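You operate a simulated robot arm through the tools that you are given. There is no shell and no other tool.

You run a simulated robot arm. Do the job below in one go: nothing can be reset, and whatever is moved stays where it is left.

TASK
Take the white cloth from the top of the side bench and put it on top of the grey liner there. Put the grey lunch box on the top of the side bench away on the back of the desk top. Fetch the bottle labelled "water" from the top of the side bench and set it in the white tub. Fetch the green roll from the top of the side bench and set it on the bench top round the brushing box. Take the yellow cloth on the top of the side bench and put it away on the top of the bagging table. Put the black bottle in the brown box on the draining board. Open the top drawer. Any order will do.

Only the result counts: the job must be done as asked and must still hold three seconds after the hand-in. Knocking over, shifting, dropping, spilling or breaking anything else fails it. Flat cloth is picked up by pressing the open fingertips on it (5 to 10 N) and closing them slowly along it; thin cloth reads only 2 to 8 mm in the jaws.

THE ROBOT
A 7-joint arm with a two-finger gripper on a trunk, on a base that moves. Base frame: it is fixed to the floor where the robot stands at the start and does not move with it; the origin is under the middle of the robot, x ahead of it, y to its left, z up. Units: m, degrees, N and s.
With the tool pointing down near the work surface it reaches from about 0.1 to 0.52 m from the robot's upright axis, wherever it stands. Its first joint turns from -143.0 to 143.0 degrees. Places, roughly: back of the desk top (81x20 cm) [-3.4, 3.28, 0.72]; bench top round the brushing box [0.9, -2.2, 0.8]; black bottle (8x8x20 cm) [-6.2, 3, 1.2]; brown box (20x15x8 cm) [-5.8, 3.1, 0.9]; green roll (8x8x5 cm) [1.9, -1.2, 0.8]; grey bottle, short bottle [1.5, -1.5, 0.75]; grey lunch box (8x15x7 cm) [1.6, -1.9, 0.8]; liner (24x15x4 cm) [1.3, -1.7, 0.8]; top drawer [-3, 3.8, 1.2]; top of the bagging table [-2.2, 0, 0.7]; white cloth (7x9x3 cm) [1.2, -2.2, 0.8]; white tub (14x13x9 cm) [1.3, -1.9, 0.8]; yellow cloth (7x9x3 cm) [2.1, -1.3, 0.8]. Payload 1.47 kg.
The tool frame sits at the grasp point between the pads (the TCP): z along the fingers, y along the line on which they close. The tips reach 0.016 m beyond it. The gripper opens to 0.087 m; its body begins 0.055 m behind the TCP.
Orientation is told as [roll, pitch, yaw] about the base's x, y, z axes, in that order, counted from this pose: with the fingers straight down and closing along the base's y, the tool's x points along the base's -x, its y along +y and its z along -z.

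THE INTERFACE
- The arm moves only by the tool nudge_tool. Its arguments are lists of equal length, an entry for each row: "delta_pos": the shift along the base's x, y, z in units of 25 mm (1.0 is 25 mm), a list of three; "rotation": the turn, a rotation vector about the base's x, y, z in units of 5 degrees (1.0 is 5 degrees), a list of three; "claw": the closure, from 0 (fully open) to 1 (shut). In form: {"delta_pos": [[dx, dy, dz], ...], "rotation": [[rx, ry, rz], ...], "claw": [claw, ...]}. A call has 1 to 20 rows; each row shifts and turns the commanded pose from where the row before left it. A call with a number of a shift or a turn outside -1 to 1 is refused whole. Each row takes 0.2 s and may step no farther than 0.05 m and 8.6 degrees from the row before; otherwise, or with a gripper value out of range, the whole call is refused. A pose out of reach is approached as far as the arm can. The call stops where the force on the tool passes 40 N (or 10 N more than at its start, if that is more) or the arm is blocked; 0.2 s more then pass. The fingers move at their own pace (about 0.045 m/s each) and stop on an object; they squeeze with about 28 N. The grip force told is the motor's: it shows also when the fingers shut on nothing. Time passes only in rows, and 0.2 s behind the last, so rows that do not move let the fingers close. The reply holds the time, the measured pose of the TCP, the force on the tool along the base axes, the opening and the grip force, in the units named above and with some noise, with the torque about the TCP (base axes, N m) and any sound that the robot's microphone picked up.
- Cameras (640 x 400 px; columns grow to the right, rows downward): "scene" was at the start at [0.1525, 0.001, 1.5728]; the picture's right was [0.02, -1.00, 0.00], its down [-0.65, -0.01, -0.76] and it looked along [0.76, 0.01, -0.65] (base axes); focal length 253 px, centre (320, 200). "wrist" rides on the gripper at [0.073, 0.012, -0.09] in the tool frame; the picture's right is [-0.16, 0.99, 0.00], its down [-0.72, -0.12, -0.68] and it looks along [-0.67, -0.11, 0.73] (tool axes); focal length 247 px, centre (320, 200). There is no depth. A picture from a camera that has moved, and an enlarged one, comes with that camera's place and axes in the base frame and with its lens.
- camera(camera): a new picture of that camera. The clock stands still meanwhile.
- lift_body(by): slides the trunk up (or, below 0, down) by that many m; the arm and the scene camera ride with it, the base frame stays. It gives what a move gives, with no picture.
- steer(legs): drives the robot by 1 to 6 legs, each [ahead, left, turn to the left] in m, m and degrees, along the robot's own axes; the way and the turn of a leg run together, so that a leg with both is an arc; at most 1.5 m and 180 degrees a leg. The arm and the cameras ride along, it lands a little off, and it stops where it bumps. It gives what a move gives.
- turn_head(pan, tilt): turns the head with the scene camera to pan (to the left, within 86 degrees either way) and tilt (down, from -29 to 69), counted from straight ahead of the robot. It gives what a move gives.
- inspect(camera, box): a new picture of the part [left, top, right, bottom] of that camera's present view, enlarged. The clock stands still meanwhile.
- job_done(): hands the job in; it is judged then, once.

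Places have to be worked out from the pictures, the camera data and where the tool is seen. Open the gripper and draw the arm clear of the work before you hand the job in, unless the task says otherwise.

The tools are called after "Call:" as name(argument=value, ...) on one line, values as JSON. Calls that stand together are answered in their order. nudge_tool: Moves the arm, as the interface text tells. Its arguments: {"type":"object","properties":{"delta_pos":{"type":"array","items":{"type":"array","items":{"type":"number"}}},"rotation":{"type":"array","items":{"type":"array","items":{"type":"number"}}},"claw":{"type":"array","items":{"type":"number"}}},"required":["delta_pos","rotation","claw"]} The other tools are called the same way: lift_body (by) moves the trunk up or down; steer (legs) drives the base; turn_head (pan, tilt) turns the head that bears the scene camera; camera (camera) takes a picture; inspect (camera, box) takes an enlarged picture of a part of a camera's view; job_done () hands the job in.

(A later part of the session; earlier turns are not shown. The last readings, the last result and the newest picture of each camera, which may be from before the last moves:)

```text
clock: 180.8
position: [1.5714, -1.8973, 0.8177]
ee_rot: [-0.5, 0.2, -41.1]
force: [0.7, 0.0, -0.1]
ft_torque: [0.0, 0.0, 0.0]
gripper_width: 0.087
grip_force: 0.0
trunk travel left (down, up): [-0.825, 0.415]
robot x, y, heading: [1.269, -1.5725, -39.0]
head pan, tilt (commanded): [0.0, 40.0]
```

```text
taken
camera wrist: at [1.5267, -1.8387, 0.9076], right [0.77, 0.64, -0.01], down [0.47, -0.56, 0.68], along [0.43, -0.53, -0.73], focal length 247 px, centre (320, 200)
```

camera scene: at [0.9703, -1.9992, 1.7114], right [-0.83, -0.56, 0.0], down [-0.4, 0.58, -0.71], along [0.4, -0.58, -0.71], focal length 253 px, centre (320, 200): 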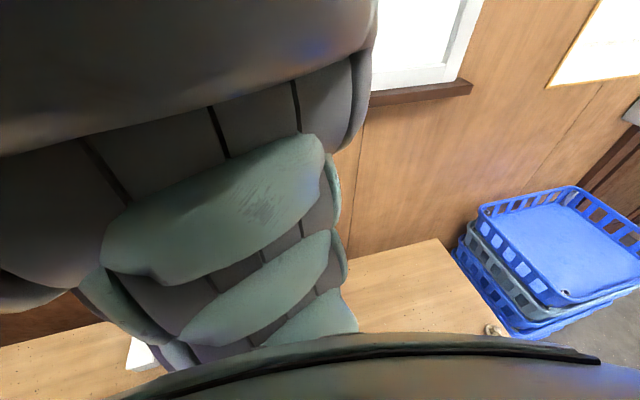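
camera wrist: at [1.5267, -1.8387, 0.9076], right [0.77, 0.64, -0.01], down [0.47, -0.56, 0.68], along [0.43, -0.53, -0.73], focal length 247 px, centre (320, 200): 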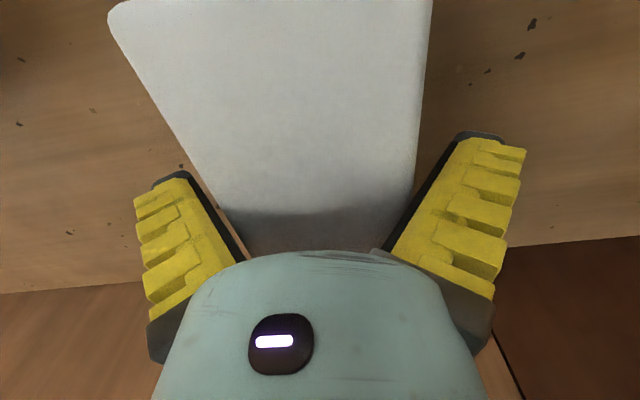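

The box edges are near the finger roots now. I go 2 mm deeper and close slowly.

Call:
nudge_tool(delta_pos=[[0, 0, -0.08], [0, 0, 0], [0, 0, 0], [0, 0, 0], [0, 0, 0], [0, 0, 0], [0, 0, 0], [0, 0, 0]], rotation=[[0, 0, 0], [0, 0, 0], [0, 0, 0], [0, 0, 0], [0, 0, 0], [0, 0, 0], [0, 0, 0], [0, 0, 0]], claw=[0, 0.03, 0.06, 0.1, 0.14, 0.18, 0.24, 0.3])

Call:
camera(camera="wrist")

```text
clock: 182.6
position: [1.5713, -1.8979, 0.816]
ee_rot: [-0.4, 0.2, -41.1]
force: [-0.8, -0.9, 2.3]
ft_torque: [0.02, -0.03, 0.04]
gripper_width: 0.0864
grip_force: 28.5
trunk travel left (down, up): [-0.825, 0.415]
robot x, y, heading: [1.2687, -1.5774, -39.2]
head pan, tilt (commanded): [0.0, 40.0]
```

```text
taken
camera wrist: at [1.5266, -1.8388, 0.9057], right [0.77, 0.64, -0.01], down [0.47, -0.56, 0.68], along [0.43, -0.53, -0.73], focal length 247 px, centre (320, 200)
```

wrist: 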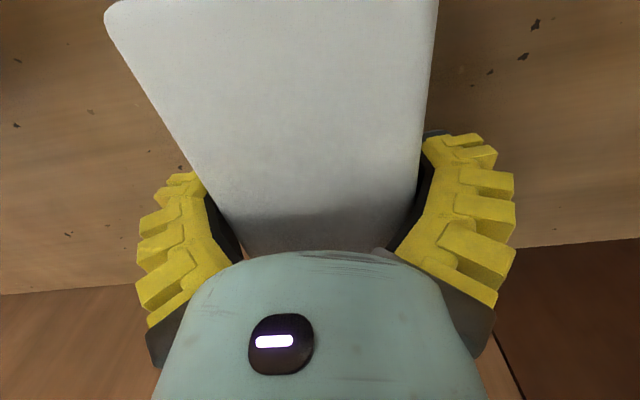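

The grip is on at 86 mm with the fingers curled round. I lift very slowly, expecting it to settle a little.

Call:
nudge_tool(delta_pos=[[0, 0, 0.06], [0, 0, 0.06], [0, 0, 0.08], [0, 0, 0.08], [0, 0, 0.1], [0, 0, 0.1], [0, 0, 0.1], [0, 0, 0.15], [0, 0, 0.15], [0, 0, 0]], rotation=[[0, 0, 0], [0, 0, 0], [0, 0, 0], [0, 0, 0], [0, 0, 0], [0, 0, 0], [0, 0, 0], [0, 0, 0], [0, 0, 0], [0, 0, 0]], claw=[0.3, 0.3, 0.3, 0.3, 0.3, 0.3, 0.3, 0.3, 0.3, 0.3])

Call:
camera(camera="wrist")

```text
clock: 184.8
position: [1.5722, -1.8983, 0.839]
ee_rot: [-0.5, 0.2, -41.1]
force: [-0.6, -0.2, -3.3]
ft_torque: [-0.01, -0.01, 0.01]
gripper_width: 0.077
grip_force: 27.4
trunk travel left (down, up): [-0.825, 0.415]
robot x, y, heading: [1.2712, -1.5723, -39.2]
head pan, tilt (commanded): [0.0, 40.0]
```

```text
taken
camera wrist: at [1.5257, -1.8385, 0.9275], right [0.77, 0.64, -0.01], down [0.47, -0.56, 0.68], along [0.43, -0.53, -0.73], focal length 247 px, centre (320, 200)
```

wrist: 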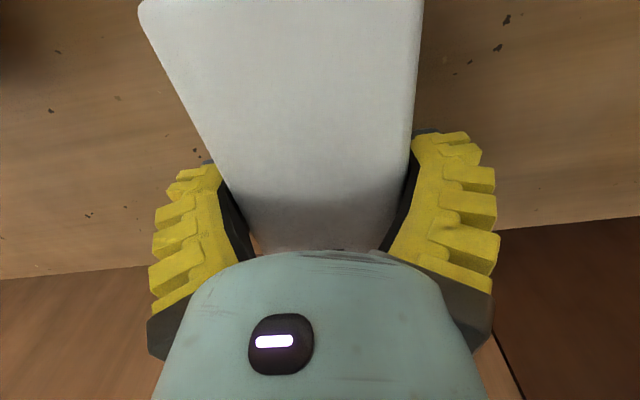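

It settled to 77 mm and carries about 3.3 N. I lift a bit further to see that it holds.

Call:
nudge_tool(delta_pos=[[0, 0, 0.1], [0, 0, 0.15], [0, 0, 0.15], [0, 0, 0.15], [0, 0, 0.15], [0, 0, 0.15], [0, 0, 0]], rotation=[[0, 0, 0], [0, 0, 0], [0, 0, 0], [0, 0, 0], [0, 0, 0], [0, 0, 0], [0, 0, 0]], claw=[0.3, 0.3, 0.3, 0.3, 0.3, 0.3, 0.3])

Call:
camera(camera="wrist")

```text
clock: 186.3
position: [1.5722, -1.8959, 0.86]
ee_rot: [-0.5, 0.1, -41.1]
force: [-0.8, 0.2, -4.4]
ft_torque: [-0.01, -0.01, -0.01]
gripper_width: 0.0767
grip_force: 27.6
trunk travel left (down, up): [-0.825, 0.415]
robot x, y, heading: [1.2699, -1.5723, -39.1]
head pan, tilt (commanded): [0.0, 40.0]
```

```text
taken
camera wrist: at [1.5262, -1.8377, 0.9489], right [0.77, 0.64, -0.01], down [0.47, -0.56, 0.68], along [0.43, -0.53, -0.73], focal length 247 px, centre (320, 200)
```

wrist: 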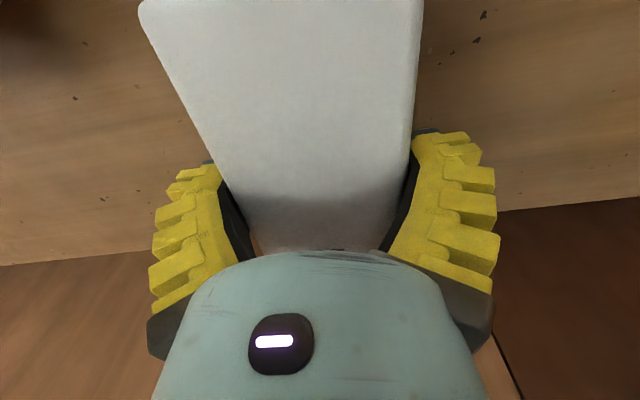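

The lunch box holds firmly. I raise the trunk to clear the bottles and back straight away from the bench.

Call:
lift_body(by=0.22)

Call:
steer(legs=[[-1.0, 0, 0]])

Call:
turn_head(pan=-17, tilt=25)

Call:
camera(camera="scene")

Call:
camera(camera="wrist")

```text
clock: 188.7
position: [1.5724, -1.8967, 1.0793]
ee_rot: [-0.5, 0.3, -41.1]
force: [-0.3, 0.3, -3.5]
ft_torque: [-0.02, 0.0, 0.03]
gripper_width: 0.0764
grip_force: 28.2
trunk travel left (down, up): [-1.045, 0.195]
robot x, y, heading: [1.2689, -1.5695, -39.4]
head pan, tilt (commanded): [0.0, 40.0]
```

```text
clock: 193.8
position: [0.8026, -1.2703, 1.0789]
ee_rot: [-0.5, 0.2, -40.0]
force: [-0.4, -0.1, -3.5]
ft_torque: [-0.03, -0.04, -0.04]
gripper_width: 0.0766
grip_force: 27.8
trunk travel left (down, up): [-1.045, 0.195]
robot x, y, heading: [0.4908, -0.9495, -38.0]
head pan, tilt (commanded): [0.0, 40.0]
```

```text
clock: 194.6
position: [0.8032, -1.2691, 1.0797]
ee_rot: [-0.5, 0.1, -39.9]
force: [-0.2, -0.6, -3.8]
ft_torque: [-0.04, 0.0, 0.03]
gripper_width: 0.0763
grip_force: 28.5
trunk travel left (down, up): [-1.045, 0.195]
robot x, y, heading: [0.4916, -0.9507, -38.1]
head pan, tilt (commanded): [-17.0, 25.0]
```

```text
taken
camera scene: at [0.5985, -1.0709, 1.7419], right [-0.82, -0.57, 0.0], down [-0.24, 0.35, -0.91], along [0.52, -0.74, -0.42], focal length 253 px, centre (320, 200)
```

scene: 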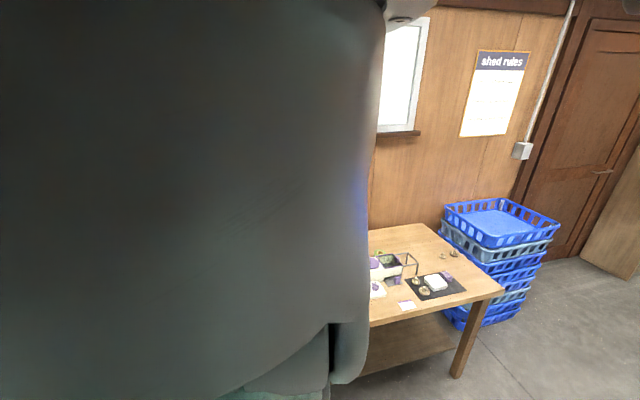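

```text
taken
camera wrist: at [0.7562, -1.2121, 1.1689], right [0.75, 0.66, -0.01], down [0.49, -0.55, 0.68], along [0.44, -0.52, -0.73], focal length 247 px, centre (320, 200)
```

wrist: 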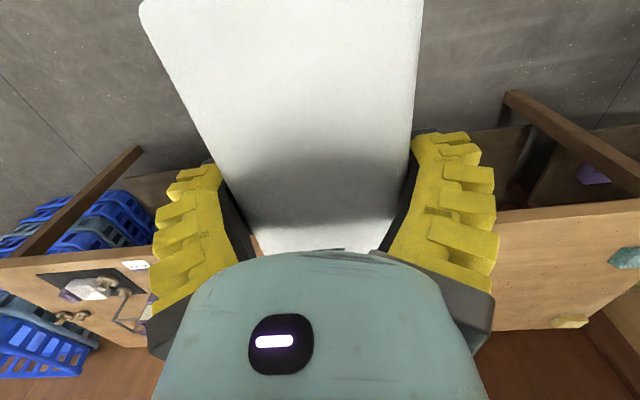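

The lunch box is steady. I turn around to face the far side of the room and look for a clear route to the desk.

Call:
steer(legs=[[0, 0, 120]])

Call:
turn_head(pan=17, tilt=15)

Call:
camera(camera="scene")

Call:
steer(legs=[[0, 0, 60]])

Call:
camera(camera="scene")

```text
clock: 200.0
position: [0.6188, -0.5261, 1.0784]
ee_rot: [-0.5, 0.2, 79.4]
force: [-1.0, -0.3, -3.2]
ft_torque: [0.0, 0.0, 0.01]
gripper_width: 0.0763
grip_force: 27.8
trunk travel left (down, up): [-1.045, 0.195]
robot x, y, heading: [0.4926, -0.9537, 81.5]
head pan, tilt (commanded): [-17.0, 25.0]
```

```text
clock: 201.0
position: [0.6189, -0.5272, 1.0794]
ee_rot: [-0.5, 0.1, 79.3]
force: [-0.3, 0.1, -3.3]
ft_torque: [0.0, -0.02, 0.0]
gripper_width: 0.0765
grip_force: 28.4
trunk travel left (down, up): [-1.045, 0.195]
robot x, y, heading: [0.4918, -0.9565, 81.2]
head pan, tilt (commanded): [17.0, 15.0]
```

```text
taken
camera scene: at [0.4879, -0.7908, 1.7582], right [0.99, 0.14, 0.0], down [0.04, -0.26, -0.97], along [-0.14, 0.96, -0.26], focal length 253 px, centre (320, 200)
```

scene: 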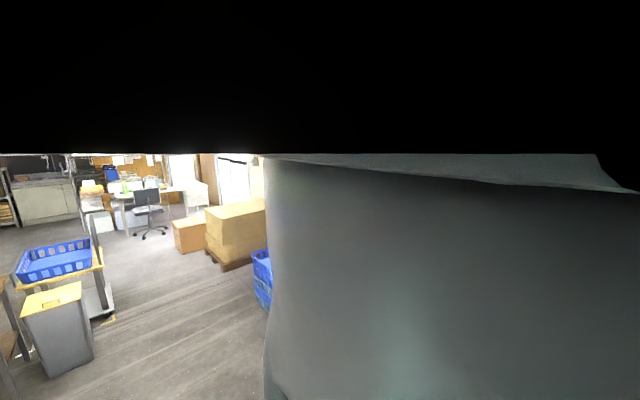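

```text
clock: 204.1
position: [0.1812, -0.6349, 1.0787]
ee_rot: [-0.5, 0.3, 140.3]
force: [-0.4, 0.3, -3.7]
ft_torque: [0.0, 0.01, -0.01]
gripper_width: 0.0762
grip_force: 28.7
trunk travel left (down, up): [-1.045, 0.195]
robot x, y, heading: [0.4923, -0.954, 142.0]
head pan, tilt (commanded): [17.0, 15.0]
```

```text
taken
camera scene: at [0.3479, -0.8762, 1.7582], right [0.36, 0.93, 0.0], down [0.24, -0.09, -0.97], along [-0.9, 0.34, -0.26], focal length 253 px, centre (320, 200)
```

scene: 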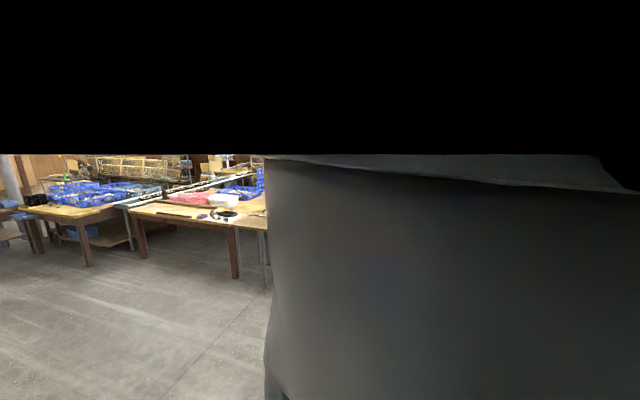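

The desk with the chair shows at the far left, near (-3.4, 3.3), with a trolley, a bin and cardboard boxes along the way. I head toward it in stages.

Call:
steer(legs=[[0, 0, -9], [1.2, 0, 0], [0.9, 0, 0]])

Call:
turn_head(pan=17, tilt=30)

Call:
camera(camera="scene")

Call:
turn_head(pan=-17, tilt=30)

Call:
camera(camera="scene")

Call:
camera(camera="wrist")

```text
clock: 215.2
position: [-1.1883, 0.9531, 1.0787]
ee_rot: [-0.5, 0.2, 130.5]
force: [0.5, 0.1, -3.8]
ft_torque: [-0.01, 0.01, -0.02]
gripper_width: 0.0758
grip_force: 28.2
trunk travel left (down, up): [-1.045, 0.195]
robot x, y, heading: [-0.9353, 0.5913, 132.2]
head pan, tilt (commanded): [17.0, 15.0]
```

```text
clock: 215.9
position: [-1.189, 0.9544, 1.0793]
ee_rot: [-0.4, 0.2, 130.4]
force: [0.5, -0.4, -4.0]
ft_torque: [-0.01, -0.02, -0.02]
gripper_width: 0.0757
grip_force: 27.4
trunk travel left (down, up): [-1.045, 0.195]
robot x, y, heading: [-0.9358, 0.5914, 132.3]
head pan, tilt (commanded): [17.0, 30.0]
```

```text
taken
camera scene: at [-1.0636, 0.6863, 1.7341], right [0.51, 0.86, 0.0], down [0.43, -0.25, -0.87], along [-0.75, 0.44, -0.5], focal length 253 px, centre (320, 200)
```

scene: 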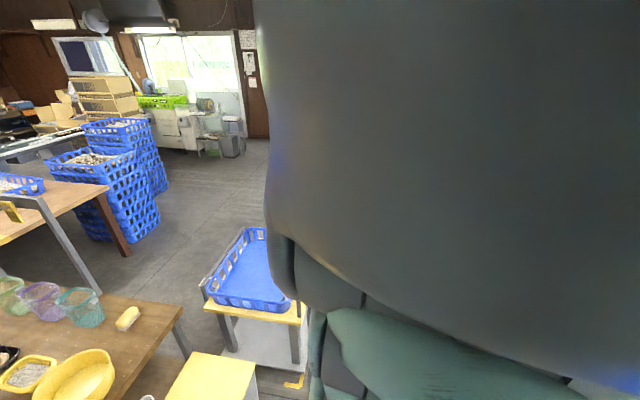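

```text
clock: 216.9
position: [-1.1905, 0.9552, 1.0795]
ee_rot: [-0.7, 0.2, 130.5]
force: [-0.7, 0.2, -4.0]
ft_torque: [0.01, 0.05, -0.01]
gripper_width: 0.0754
grip_force: 28.2
trunk travel left (down, up): [-1.045, 0.195]
robot x, y, heading: [-0.9336, 0.5873, 132.3]
head pan, tilt (commanded): [-17.0, 30.0]
```

```text
taken
camera scene: at [-1.0246, 0.7219, 1.734], right [0.9, 0.43, 0.0], down [0.21, -0.45, -0.87], along [-0.37, 0.78, -0.5], focal length 253 px, centre (320, 200)
```

scene: 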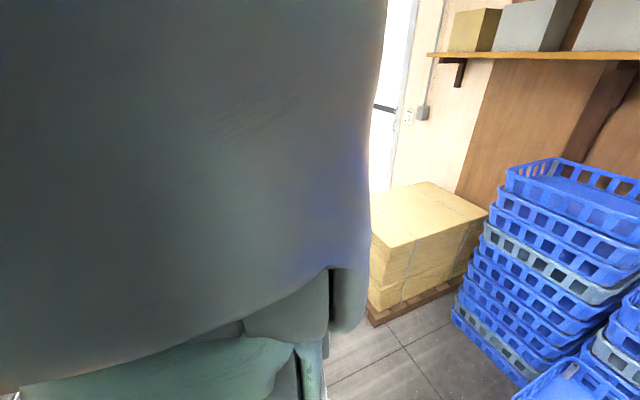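

```text
taken
camera wrist: at [-1.1504, 0.8924, 1.1689], right [-0.85, -0.52, -0.01], down [-0.39, 0.62, 0.68], along [-0.35, 0.58, -0.73], focal length 247 px, centre (320, 200)
```

wrist: 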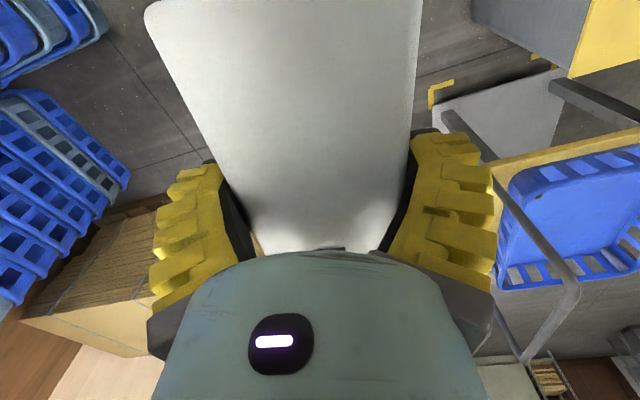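

The table with the bowls at lower left is the bagging table, and the trolley and bin stand next to it. I turn right a little so the desk comes into the clear left part of the view.

Call:
steer(legs=[[0, 0, -45]])

Call:
turn_head(pan=17, tilt=28)

Call:
camera(camera="scene")

Call:
inspect(camera="scene", box=[0, 0, 270, 200])

```text
clock: 219.4
position: [-0.8574, 1.0267, 1.0784]
ee_rot: [-0.5, 0.3, 85.7]
force: [0.1, -0.9, -4.3]
ft_torque: [0.01, 0.02, 0.0]
gripper_width: 0.0754
grip_force: 28.0
trunk travel left (down, up): [-1.045, 0.195]
robot x, y, heading: [-0.9341, 0.5894, 87.6]
head pan, tilt (commanded): [-17.0, 30.0]
```

```text
clock: 220.4
position: [-0.858, 1.0266, 1.0784]
ee_rot: [-0.4, 0.2, 85.6]
force: [-0.5, -1.5, -4.7]
ft_torque: [-0.01, -0.01, -0.01]
gripper_width: 0.0754
grip_force: 28.0
trunk travel left (down, up): [-1.045, 0.195]
robot x, y, heading: [-0.9373, 0.5844, 87.2]
head pan, tilt (commanded): [17.0, 28.0]
```

```text
taken
camera scene: at [-0.9584, 0.7467, 1.7372], right [0.97, 0.25, 0.0], down [0.12, -0.45, -0.88], along [-0.22, 0.85, -0.47], focal length 253 px, centre (320, 200)
```

scene: 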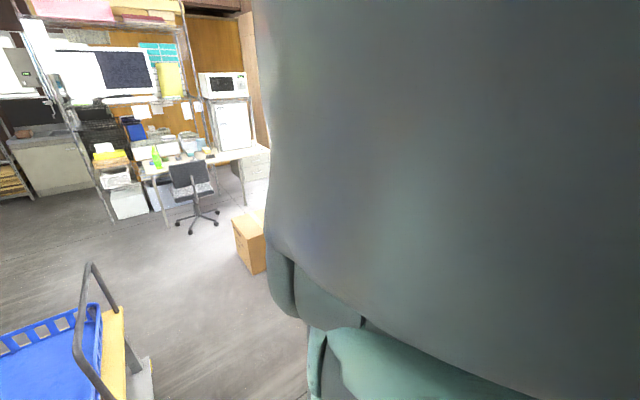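

```text
2.00 times, centred on (135, 100) of scene
camera zoom: at [-0.9584, 0.7467, 1.7372], right [0.97, 0.25, 0.0], down [0.12, -0.45, -0.88], along [-0.22, 0.85, -0.47], focal length 506 px, centre (690, 400)
```

zoom: 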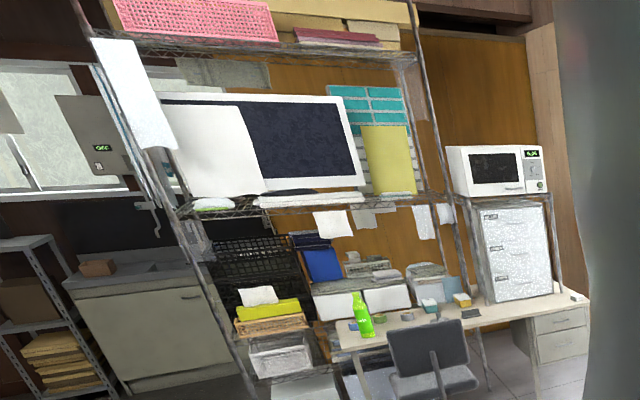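

Now I see the desk with the chair in front, the white three-drawer cabinet under the microwave, and the sink with the brown box further left. I drive between the trolley and the small carton toward the desk.

Call:
steer(legs=[[0, 0, 49], [1.3, 0, 0], [0.7, 0, 0]])

Call:
turn_head(pan=17, tilt=35)

Call:
camera(camera="scene")

Call:
turn_head(pan=-17, tilt=35)

Call:
camera(camera="scene")

Call:
camera(camera="wrist")

```text
clock: 232.6
position: [-2.6919, 2.2667, 1.0792]
ee_rot: [-0.5, 0.3, 136.2]
force: [-0.4, 0.6, -3.3]
ft_torque: [0.0, 0.0, 0.0]
gripper_width: 0.0756
grip_force: 27.6
trunk travel left (down, up): [-1.045, 0.195]
robot x, y, heading: [-2.4028, 1.9282, 138.2]
head pan, tilt (commanded): [17.0, 28.0]
```

```text
clock: 233.2
position: [-2.6919, 2.2662, 1.0791]
ee_rot: [-0.5, 0.1, 136.2]
force: [-0.6, -0.7, -3.6]
ft_torque: [0.0, 0.02, -0.01]
gripper_width: 0.0756
grip_force: 27.9
trunk travel left (down, up): [-1.045, 0.195]
robot x, y, heading: [-2.4086, 1.9308, 138.1]
head pan, tilt (commanded): [17.0, 35.0]
```

```text
taken
camera scene: at [-2.5389, 2.0119, 1.7262], right [0.42, 0.91, 0.0], down [0.52, -0.24, -0.82], along [-0.74, 0.35, -0.57], focal length 253 px, centre (320, 200)
```

scene: 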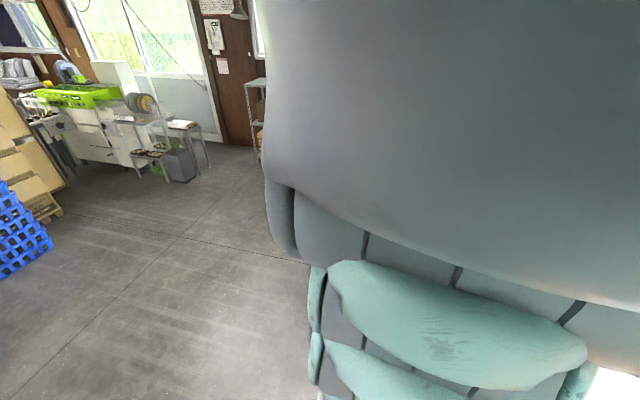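

```text
clock: 234.2
position: [-2.693, 2.2666, 1.0796]
ee_rot: [-0.5, 0.2, 136.2]
force: [-1.0, 0.4, -3.6]
ft_torque: [0.0, 0.02, 0.03]
gripper_width: 0.0755
grip_force: 28.1
trunk travel left (down, up): [-1.045, 0.195]
robot x, y, heading: [-2.4033, 1.9277, 138.1]
head pan, tilt (commanded): [-17.0, 35.0]
```

```text
taken
camera scene: at [-2.5046, 2.0502, 1.7262], right [0.86, 0.52, 0.0], down [0.3, -0.49, -0.82], along [-0.42, 0.7, -0.57], focal length 253 px, centre (320, 200)
```

scene: 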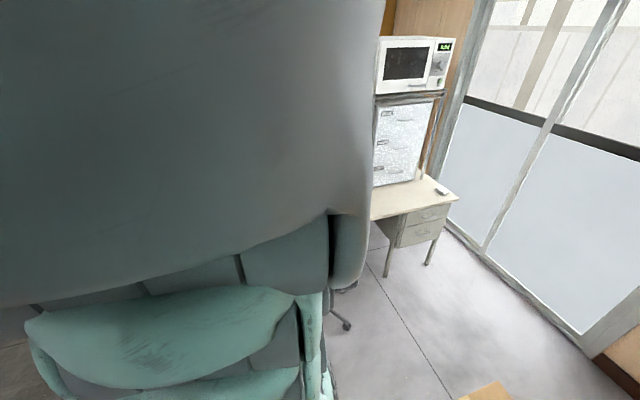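

```text
taken
camera wrist: at [-2.6478, 2.209, 1.1688], right [-0.8, -0.6, -0.01], down [-0.45, 0.58, 0.68], along [-0.4, 0.55, -0.73], focal length 247 px, centre (320, 200)
```

wrist: 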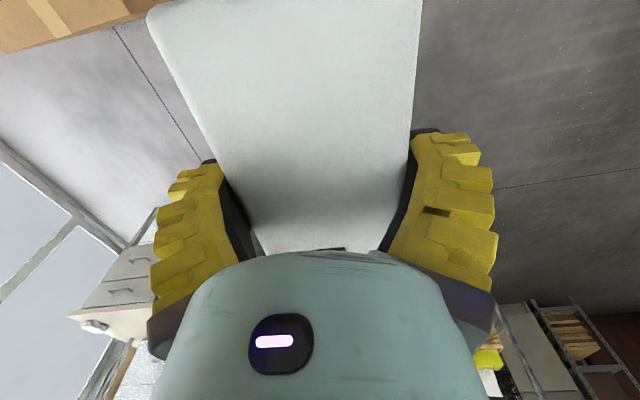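

The desk's front edge runs along about 48°, so its inward direction matches my heading. I sidestep right and move closer to look down on the desk top with the wrist camera.

Call:
steer(legs=[[0, -0.5, 0], [0.7, 0, 0]])

Call:
camera(camera="wrist")

Call:
turn_head(pan=17, tilt=40)

Call:
camera(camera="scene")

```text
clock: 240.6
position: [-2.8766, 3.1035, 1.0793]
ee_rot: [-0.5, 0.1, 136.0]
force: [0.1, 0.7, -3.6]
ft_torque: [0.0, -0.02, -0.03]
gripper_width: 0.0754
grip_force: 28.3
trunk travel left (down, up): [-1.045, 0.195]
robot x, y, heading: [-2.5913, 2.7653, 138.2]
head pan, tilt (commanded): [-17.0, 35.0]
```

```text
taken
camera wrist: at [-2.8327, 3.046, 1.1689], right [-0.8, -0.6, -0.01], down [-0.45, 0.58, 0.68], along [-0.4, 0.55, -0.73], focal length 247 px, centre (320, 200)
```

wrist: 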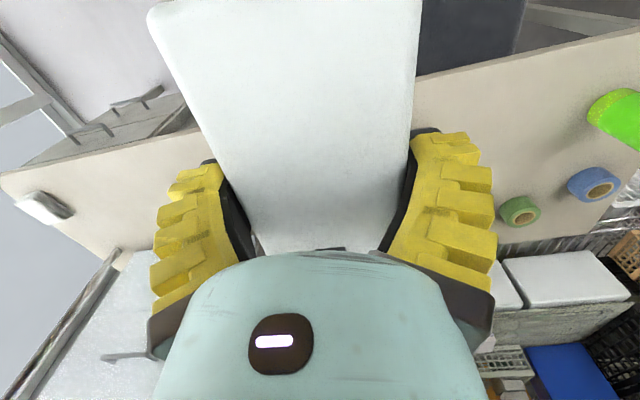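

```text
clock: 241.6
position: [-2.877, 3.1045, 1.0795]
ee_rot: [-0.5, 0.2, 136.0]
force: [0.1, -0.4, -4.3]
ft_torque: [0.03, 0.02, -0.01]
gripper_width: 0.0753
grip_force: 27.8
trunk travel left (down, up): [-1.045, 0.195]
robot x, y, heading: [-2.5889, 2.7635, 138.1]
head pan, tilt (commanded): [17.0, 40.0]
```

```text
taken
camera scene: at [-2.7216, 2.8473, 1.7186], right [0.42, 0.91, 0.0], down [0.58, -0.27, -0.77], along [-0.69, 0.33, -0.64], focal length 253 px, centre (320, 200)
```

scene: 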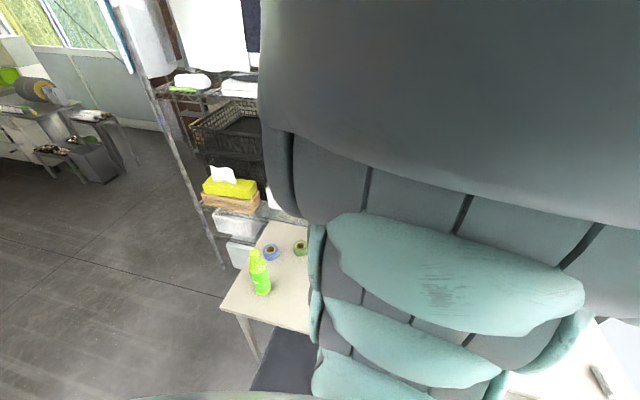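

I see the green bottle and two small rolls on the left half of the desk. The middle of the back strip is hidden by the hand, so I turn left to view it past the arm.

Call:
steer(legs=[[0, 0, 55]])

Call:
turn_head(pan=-17, tilt=40)

Call:
camera(camera="scene")

Call:
inspect(camera="scene", box=[370, 50, 640, 250])

```text
clock: 244.5
position: [-3.032, 2.7201, 1.0792]
ee_rot: [-0.5, 0.2, -168.4]
force: [1.0, -0.8, -4.7]
ft_torque: [-0.02, 0.02, -0.05]
gripper_width: 0.0753
grip_force: 28.1
trunk travel left (down, up): [-1.045, 0.195]
robot x, y, heading: [-2.5898, 2.7658, -166.6]
head pan, tilt (commanded): [17.0, 40.0]
```

```text
clock: 245.5
position: [-3.0318, 2.7187, 1.0797]
ee_rot: [-0.5, 0.2, -168.5]
force: [-0.8, 0.5, -4.0]
ft_torque: [0.02, 0.04, -0.02]
gripper_width: 0.0753
grip_force: 27.5
trunk travel left (down, up): [-1.045, 0.195]
robot x, y, heading: [-2.5933, 2.7623, -166.3]
head pan, tilt (commanded): [-17.0, 40.0]
```

```text
taken
camera scene: at [-2.7456, 2.7531, 1.7186], right [0.06, 1.0, 0.0], down [0.64, -0.04, -0.77], along [-0.76, 0.05, -0.64], focal length 253 px, centre (320, 200)
```

scene: 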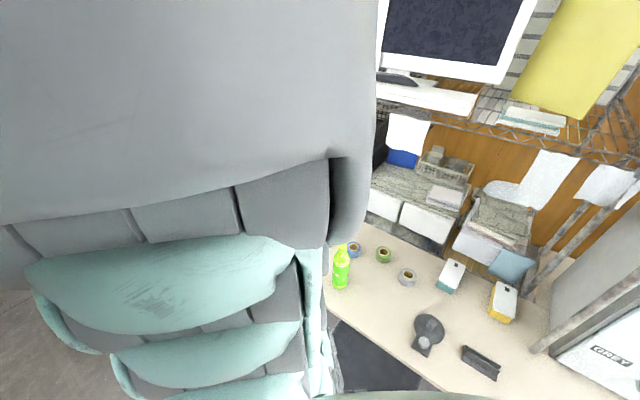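

```text
2.00 times, centred on (505, 150) of scene
camera zoom: at [-2.7456, 2.7531, 1.7186], right [0.06, 1.0, 0.0], down [0.64, -0.04, -0.77], along [-0.76, 0.05, -0.64], focal length 506 px, centre (-50, 300)
```

zoom: 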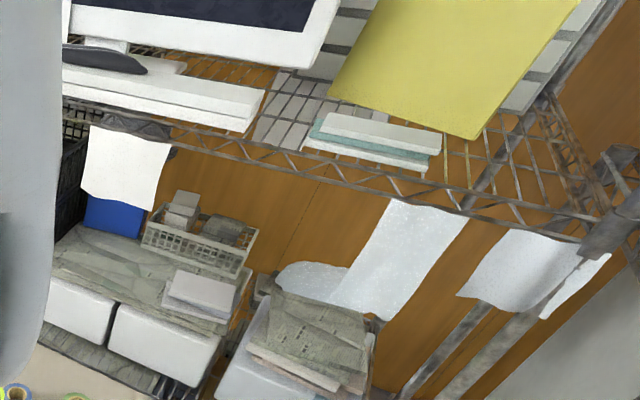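

The back strip has rolls on the left and two small boxes further right. There is a clear gap of about 20 cm near (-3.437, 3.253), between the green roll and the teal box. I turn back to face the desk and rotate the tool 90° so the lunch box lies along the strip.

Call:
turn_head(pan=0, tilt=40)

Call:
steer(legs=[[0, 0, -55]])

Call:
nudge_tool(delta_pos=[[0, 0, 0], [-0.3, -0.35, 0], [-0.3, -0.35, 0], [-0.3, -0.35, 0], [-0.3, -0.35, 0], [-0.3, -0.35, 0], [-0.3, -0.35, 0], [-0.3, -0.35, 0], [-0.3, -0.35, 0], [-0.3, -0.35, 0], [-0.3, -0.35, 0], [-0.3, -0.35, 0], [-0.3, -0.35, 0], [-0.3, -0.35, 0], [-0.3, -0.35, 0], [-0.3, -0.35, 0], [0, 0, 0], [0, 0, 0], [0, 0, 0], [0, 0, 0]], rotation=[[0, 0, 1], [0, 0, 1], [0, 0, 1], [0, 0, 1], [0, 0, 1], [0, 0, 1], [0, 0, 1], [0, 0, 1], [0, 0, 1], [0, 0, 1], [0, 0, 1], [0, 0, 1], [0, 0, 1], [0, 0, 1], [0, 0, 1], [0, 0, 1], [0, 0, 1], [0, 0, 1], [0, 0, 0.4], [0, 0, 0]], claw=[0.3, 0.3, 0.3, 0.3, 0.3, 0.3, 0.3, 0.3, 0.3, 0.3, 0.3, 0.3, 0.3, 0.3, 0.3, 0.3, 0.3, 0.3, 0.3, 0.3])

Call:
camera(camera="wrist")

```text
clock: 246.3
position: [-3.0323, 2.7213, 1.0789]
ee_rot: [-0.5, 0.2, -168.4]
force: [0.4, 0.0, -4.0]
ft_torque: [0.04, 0.01, -0.03]
gripper_width: 0.075
grip_force: 28.7
trunk travel left (down, up): [-1.045, 0.195]
robot x, y, heading: [-2.5891, 2.7641, -166.5]
head pan, tilt (commanded): [0.0, 40.0]
```

```text
clock: 249.1
position: [-2.8798, 3.1005, 1.0793]
ee_rot: [-0.5, 0.2, 136.5]
force: [-0.5, 0.1, -3.8]
ft_torque: [-0.01, 0.01, 0.0]
gripper_width: 0.0756
grip_force: 27.7
trunk travel left (down, up): [-1.045, 0.195]
robot x, y, heading: [-2.5925, 2.7668, 138.4]
head pan, tilt (commanded): [0.0, 40.0]
```

```text
clock: 253.3
position: [-2.9928, 2.97, 1.0791]
ee_rot: [-0.5, 0.1, -131.4]
force: [0.5, -0.6, -3.4]
ft_torque: [-0.02, 0.05, 0.0]
gripper_width: 0.0753
grip_force: 27.9
trunk travel left (down, up): [-1.045, 0.195]
robot x, y, heading: [-2.5869, 2.763, 138.5]
head pan, tilt (commanded): [0.0, 40.0]
```

```text
taken
camera wrist: at [-2.9344, 3.0174, 1.1692], right [0.64, -0.77, -0.01], down [-0.56, -0.47, 0.68], along [-0.53, -0.43, -0.73], focal length 247 px, centre (320, 200)
```

wrist: 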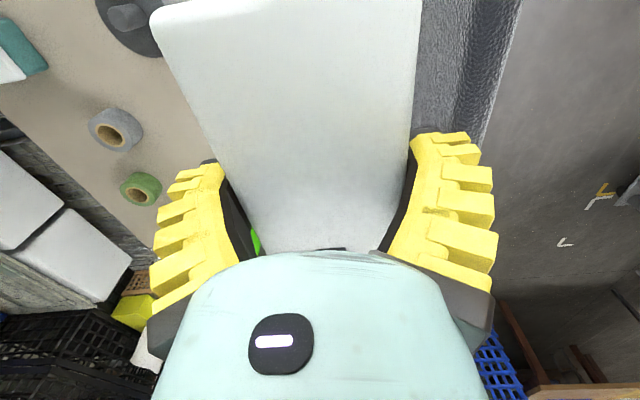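

The grey and green rolls and the teal box match my estimates. I drive in so the gap comes within reach, keeping the box high.

Call:
steer(legs=[[0.57, -0.05, 0]])

Call:
camera(camera="wrist")

```text
clock: 256.6
position: [-3.3778, 3.3761, 1.08]
ee_rot: [-0.5, 0.2, -131.4]
force: [-0.2, -0.5, -4.4]
ft_torque: [0.0, 0.02, 0.01]
gripper_width: 0.0752
grip_force: 28.0
trunk travel left (down, up): [-1.045, 0.195]
robot x, y, heading: [-2.974, 3.1704, 138.6]
head pan, tilt (commanded): [0.0, 40.0]
```

```text
taken
camera wrist: at [-3.3207, 3.4242, 1.1692], right [0.64, -0.77, -0.01], down [-0.56, -0.47, 0.68], along [-0.53, -0.43, -0.73], focal length 247 px, centre (320, 200)
```

wrist: 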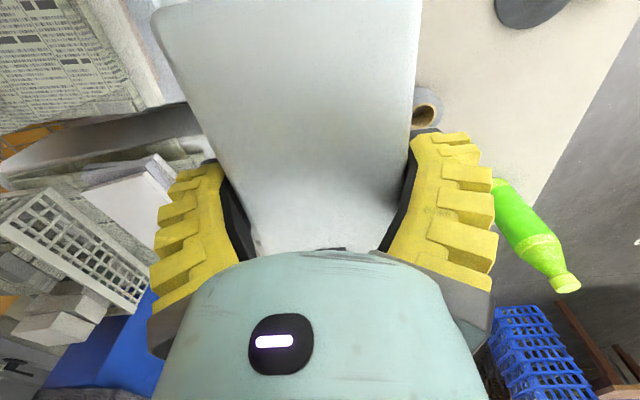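

The hand is above the desk's back strip, clear of the rack trays. I move the tool over the gap at (-3.437, 3.253).

Call:
nudge_tool(delta_pos=[[-0.395, -0.823, 0], [-0.395, -0.823, 0], [-0.395, -0.823, 0], [-0.395, -0.823, 0], [-0.395, -0.823, 0], [-0.395, -0.823, 0], [0, 0, 0]], rotation=[[0, 0, 0], [0, 0, 0], [0, 0, 0], [0, 0, 0], [0, 0, 0], [0, 0, 0], [0, 0, 0]], claw=[0.3, 0.3, 0.3, 0.3, 0.3, 0.3, 0.3])

Call:
lift_body(by=-0.15)

Call:
camera(camera="wrist")

Call:
turn_head(pan=17, tilt=45)

Call:
camera(camera="scene")

```text
clock: 258.2
position: [-3.4367, 3.2529, 1.0784]
ee_rot: [-0.6, 0.2, -131.2]
force: [0.5, 0.8, -3.9]
ft_torque: [0.0, -0.03, 0.0]
gripper_width: 0.0751
grip_force: 28.2
trunk travel left (down, up): [-1.045, 0.195]
robot x, y, heading: [-2.9748, 3.1705, 138.8]
head pan, tilt (commanded): [0.0, 40.0]
```

```text
clock: 259.9
position: [-3.4365, 3.2532, 0.9295]
ee_rot: [-0.5, 0.1, -131.3]
force: [-0.2, 0.2, -3.8]
ft_torque: [0.0, -0.02, -0.01]
gripper_width: 0.0751
grip_force: 27.8
trunk travel left (down, up): [-0.895, 0.345]
robot x, y, heading: [-2.9763, 3.1697, 138.5]
head pan, tilt (commanded): [0.0, 40.0]
```

```text
taken
camera wrist: at [-3.378, 3.3003, 1.0186], right [0.64, -0.77, -0.01], down [-0.56, -0.47, 0.68], along [-0.53, -0.43, -0.73], focal length 247 px, centre (320, 200)
```

wrist: 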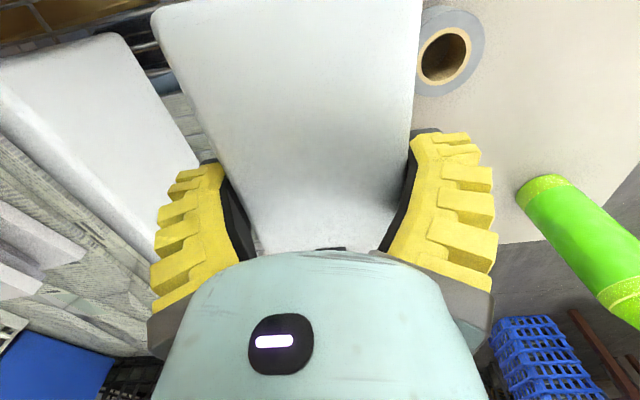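

```text
clock: 260.7
position: [-3.436, 3.2536, 0.9292]
ee_rot: [-0.5, 0.1, -131.4]
force: [-0.6, 0.4, -3.3]
ft_torque: [0.0, 0.02, 0.03]
gripper_width: 0.0752
grip_force: 28.2
trunk travel left (down, up): [-0.895, 0.345]
robot x, y, heading: [-2.9773, 3.1694, 138.6]
head pan, tilt (commanded): [17.0, 45.0]
```

```text
taken
camera scene: at [-3.1049, 3.252, 1.5614], right [0.41, 0.91, 0.0], down [0.64, -0.29, -0.71], along [-0.64, 0.29, -0.71], focal length 253 px, centre (320, 200)
```

scene: 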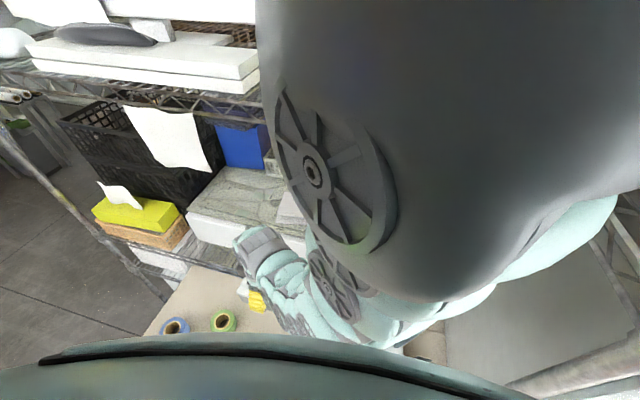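

The landing spot is free: grey roll in front, rack bin about 10 cm behind. I lower another 0.1 m and look again.

Call:
turn_head(pan=0, tilt=40)

Call:
lift_body(by=-0.09)

Call:
camera(camera="wrist")

```text
clock: 261.5
position: [-3.4368, 3.2516, 0.9282]
ee_rot: [-0.6, 0.2, -131.4]
force: [-1.1, -0.4, -4.5]
ft_torque: [-0.02, 0.01, -0.01]
gripper_width: 0.075
grip_force: 28.4
trunk travel left (down, up): [-0.895, 0.345]
robot x, y, heading: [-2.9734, 3.1749, 138.6]
head pan, tilt (commanded): [0.0, 40.0]
```

```text
clock: 262.8
position: [-3.4369, 3.2511, 0.8391]
ee_rot: [-0.6, 0.2, -131.4]
force: [0.6, 1.1, -3.7]
ft_torque: [-0.01, 0.01, -0.01]
gripper_width: 0.0751
grip_force: 28.2
trunk travel left (down, up): [-0.805, 0.435]
robot x, y, heading: [-2.9734, 3.1763, 138.6]
head pan, tilt (commanded): [0.0, 40.0]
```

```text
taken
camera wrist: at [-3.378, 3.3003, 0.9286], right [0.64, -0.77, -0.01], down [-0.56, -0.47, 0.68], along [-0.53, -0.43, -0.73], focal length 247 px, centre (320, 200)
```

wrist: 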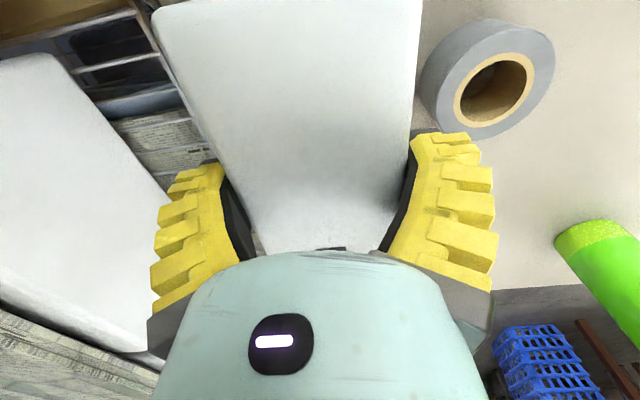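

The margins look right. I lower in small steps until the box touches the desk.

Call:
nudge_tool(delta_pos=[[0, 0, -0.4], [0, 0, -0.4], [0, 0, -0.3], [0, 0, -0.2], [0, 0, -0.1], [0, 0, -0.1], [0, 0, 0]], rotation=[[0, 0, 0], [0, 0, 0], [0, 0, 0], [0, 0, 0], [0, 0, 0], [0, 0, 0], [0, 0, 0]], claw=[0.3, 0.3, 0.3, 0.3, 0.3, 0.3, 0.3])

```text
clock: 264.4
position: [-3.4367, 3.253, 0.8008]
ee_rot: [-0.5, 0.2, -131.3]
force: [-0.8, -0.2, -2.6]
ft_torque: [-0.02, 0.01, -0.01]
gripper_width: 0.0748
grip_force: 27.8
trunk travel left (down, up): [-0.805, 0.435]
robot x, y, heading: [-2.9762, 3.1733, 138.6]
head pan, tilt (commanded): [0.0, 40.0]
```

Call:
nudge_tool(delta_pos=[[0, 0, -0.1], [0, 0, -0.1], [0, 0, -0.1], [0, 0, -0.1], [0, 0, -0.1], [0, 0, 0]], rotation=[[0, 0, 0], [0, 0, 0], [0, 0, 0], [0, 0, 0], [0, 0, 0], [0, 0, 0]], claw=[0.3, 0.3, 0.3, 0.3, 0.3, 0.3])

```text
clock: 265.8
position: [-3.4353, 3.2523, 0.7894]
ee_rot: [-0.5, 0.1, -131.3]
force: [-0.1, -0.2, -3.7]
ft_torque: [-0.02, -0.03, -0.03]
gripper_width: 0.0749
grip_force: 28.0
trunk travel left (down, up): [-0.805, 0.435]
robot x, y, heading: [-2.9798, 3.174, 138.5]
head pan, tilt (commanded): [0.0, 40.0]
```

The box is still hanging free at z=0.789. I continue in 2.5 mm steps.

Call:
nudge_tool(delta_pos=[[0, 0, -0.1], [0, 0, -0.1], [0, 0, -0.1], [0, 0, 0]], rotation=[[0, 0, 0], [0, 0, 0], [0, 0, 0], [0, 0, 0]], claw=[0.3, 0.3, 0.3, 0.3])

```text
clock: 266.8
position: [-3.4358, 3.2533, 0.7808]
ee_rot: [-0.5, 0.3, -131.2]
force: [1.0, -0.1, -4.6]
ft_torque: [-0.02, 0.0, -0.02]
gripper_width: 0.0747
grip_force: 27.9
trunk travel left (down, up): [-0.805, 0.435]
robot x, y, heading: [-2.975, 3.1718, 138.8]
head pan, tilt (commanded): [0.0, 40.0]
```

Call:
nudge_tool(delta_pos=[[0, 0, -0.1], [0, 0, -0.1], [0, 0, -0.08], [0, 0, -0.08], [0, 0, 0]], rotation=[[0, 0, 0], [0, 0, 0], [0, 0, 0], [0, 0, 0], [0, 0, 0]], claw=[0.3, 0.3, 0.3, 0.3, 0.3])

Call:
camera(camera="wrist")

```text
clock: 268.0
position: [-3.4363, 3.2534, 0.7738]
ee_rot: [-0.5, 0.2, -131.3]
force: [0.4, -0.3, -3.7]
ft_torque: [0.0, 0.01, -0.01]
gripper_width: 0.0749
grip_force: 27.8
trunk travel left (down, up): [-0.805, 0.435]
robot x, y, heading: [-2.9759, 3.1705, 138.6]
head pan, tilt (commanded): [0.0, 40.0]
```

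```text
taken
camera wrist: at [-3.3777, 3.3013, 0.8627], right [0.64, -0.77, -0.01], down [-0.56, -0.47, 0.68], along [-0.53, -0.43, -0.73], focal length 247 px, centre (320, 200)
```

wrist: 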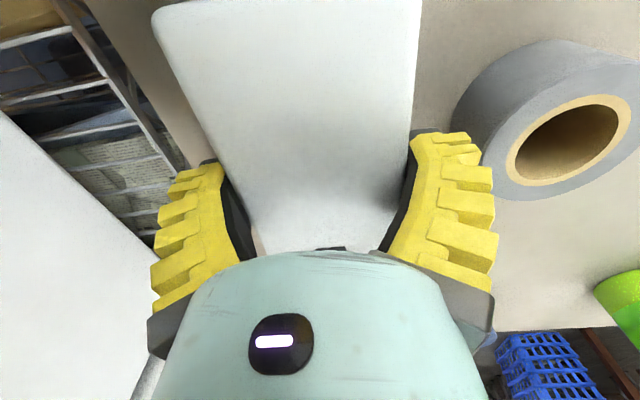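

The desk surface now shows on both sides of the box, with a margin to the back edge. I keep lowering.

Call:
nudge_tool(delta_pos=[[0, 0, -0.1], [0, 0, -0.1], [0, 0, -0.08], [0, 0, 0]], rotation=[[0, 0, 0], [0, 0, 0], [0, 0, 0], [0, 0, 0]], claw=[0.3, 0.3, 0.3, 0.3])

```text
clock: 269.0
position: [-3.4361, 3.2522, 0.7703]
ee_rot: [-0.5, 0.0, -131.2]
force: [6.2, -0.6, 16.9]
ft_torque: [-0.06, -0.15, -0.02]
gripper_width: 0.0756
grip_force: 28.3
out of reach, approached as far as the arm can: row 2
trunk travel left (down, up): [-0.805, 0.435]
robot x, y, heading: [-2.9776, 3.1762, 138.4]
head pan, tilt (commanded): [0.0, 40.0]
```

The box is down on the desk at 17 N. I open slowly and rise straight up.

Call:
nudge_tool(delta_pos=[[0, 0, 0.03], [0, 0, 0], [0, 0, 0], [0, 0, 0], [0, 0, 0], [0, 0, 0], [0, 0, 0.1], [0, 0, 0.2], [0, 0, 0.4], [0, 0, 0.6], [0, 0, 0.8], [0, 0, 0.8], [0, 0, 0]], rotation=[[0, 0, 0], [0, 0, 0], [0, 0, 0], [0, 0, 0], [0, 0, 0], [0, 0, 0], [0, 0, 0], [0, 0, 0], [0, 0, 0], [0, 0, 0], [0, 0, 0], [0, 0, 0], [0, 0, 0]], claw=[0.2, 0.12, 0.08, 0.04, 0, 0, 0, 0, 0, 0, 0, 0, 0])

Call:
camera(camera="wrist")

```text
clock: 271.8
position: [-3.4348, 3.2537, 0.84]
ee_rot: [-0.5, 0.2, -131.1]
force: [-0.6, -0.3, 0.2]
ft_torque: [0.0, 0.02, 0.0]
gripper_width: 0.0873
grip_force: 0.0
trunk travel left (down, up): [-0.805, 0.435]
robot x, y, heading: [-2.9739, 3.1724, 138.6]
head pan, tilt (commanded): [0.0, 40.0]
```

```text
taken
camera wrist: at [-3.3779, 3.3016, 0.9298], right [0.64, -0.77, -0.01], down [-0.56, -0.47, 0.68], along [-0.53, -0.43, -0.73], focal length 247 px, centre (320, 200)
```

wrist: 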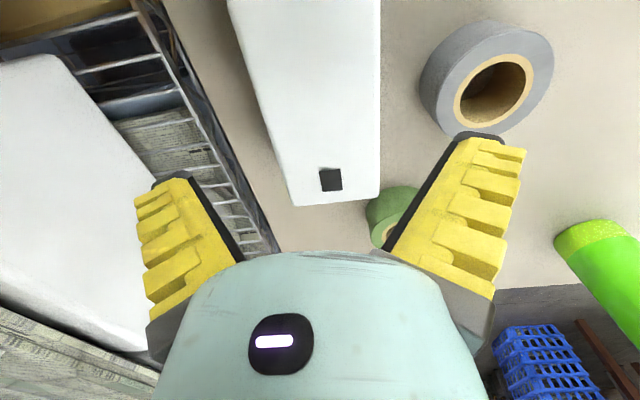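

The lunch box rests on the back strip without touching its neighbours. I raise the trunk, back off and look right toward the drawer cabinet.

Call:
lift_body(by=0.28)

Call:
steer(legs=[[-0.45, 0, 0]])

Call:
turn_head(pan=-17, tilt=20)

Call:
camera(camera="scene")

Call:
camera(camera="wrist")

```text
clock: 274.6
position: [-3.4361, 3.2536, 1.1204]
ee_rot: [-0.4, 0.1, -131.2]
force: [-0.5, 0.3, -1.0]
ft_torque: [0.02, 0.0, 0.01]
gripper_width: 0.0869
grip_force: 0.2
trunk travel left (down, up): [-1.085, 0.155]
robot x, y, heading: [-2.9725, 3.1763, 138.6]
head pan, tilt (commanded): [0.0, 40.0]
```

```text
clock: 277.3
position: [-3.1016, 2.9567, 1.1193]
ee_rot: [-0.4, 0.2, -130.5]
force: [-0.1, 0.1, 0.2]
ft_torque: [-0.02, 0.02, 0.0]
gripper_width: 0.0871
grip_force: 0.1
trunk travel left (down, up): [-1.085, 0.155]
robot x, y, heading: [-2.6398, 2.8781, 139.2]
head pan, tilt (commanded): [0.0, 40.0]
```

```text
clock: 278.1
position: [-3.1028, 2.9547, 1.1197]
ee_rot: [-0.5, 0.2, -130.6]
force: [-0.3, 0.3, 0.7]
ft_torque: [-0.01, 0.04, 0.0]
gripper_width: 0.0868
grip_force: 0.1
trunk travel left (down, up): [-1.085, 0.155]
robot x, y, heading: [-2.641, 2.8782, 139.4]
head pan, tilt (commanded): [-17.0, 20.0]
```

```text
taken
camera scene: at [-2.7459, 3.0046, 1.79], right [0.84, 0.54, 0.0], down [0.18, -0.29, -0.94], along [-0.5, 0.79, -0.34], focal length 253 px, centre (320, 200)
```

scene: 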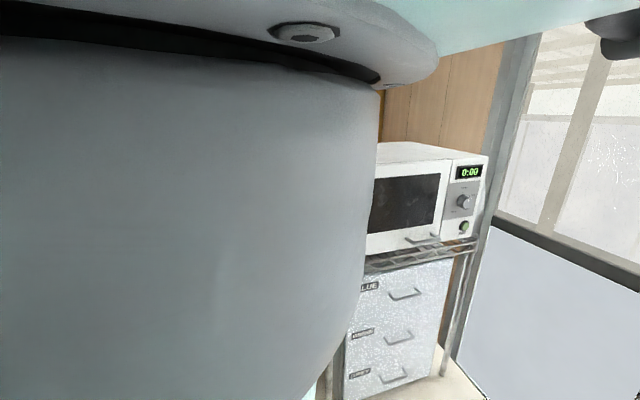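

```text
taken
camera wrist: at [-3.044, 3.0046, 1.2097], right [0.65, -0.76, -0.01], down [-0.55, -0.48, 0.68], along [-0.52, -0.43, -0.73], focal length 247 px, centre (320, 200)
```

wrist: 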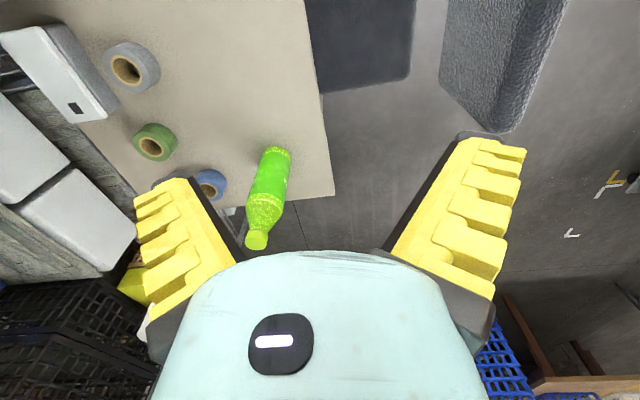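

I can see the drawer cabinet under the microwave, with bar handles. I zoom in on it.

Call:
inspect(camera="scene", box=[340, 240, 500, 340])

Call:
inspect(camera="scene", box=[320, 300, 480, 400])

```text
4.00 times, centred on (420, 290) of scene
camera zoom: at [-2.7459, 3.0046, 1.79], right [0.84, 0.54, 0.0], down [0.18, -0.29, -0.94], along [-0.5, 0.79, -0.34], focal length 1013 px, centre (-80, -160)
```

zoom: 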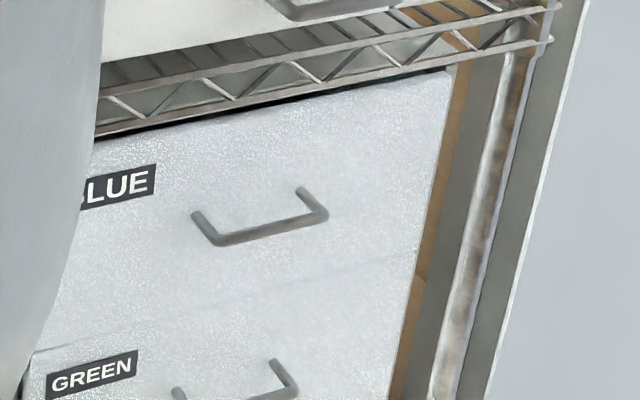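

```text
4.00 times, centred on (400, 350) of scene
camera zoom: at [-2.7459, 3.0046, 1.79], right [0.84, 0.54, 0.0], down [0.18, -0.29, -0.94], along [-0.5, 0.79, -0.34], focal length 1013 px, centre (0, -400)
```

zoom: 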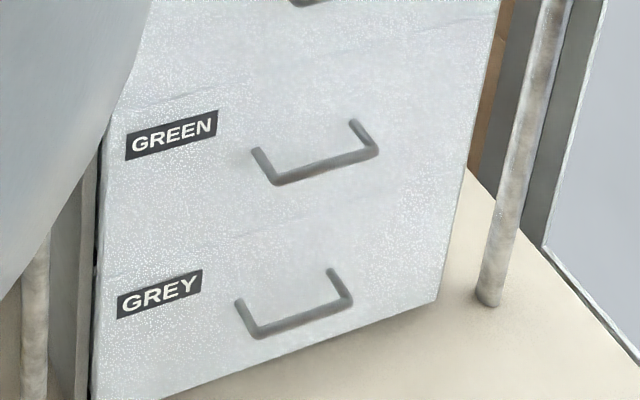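

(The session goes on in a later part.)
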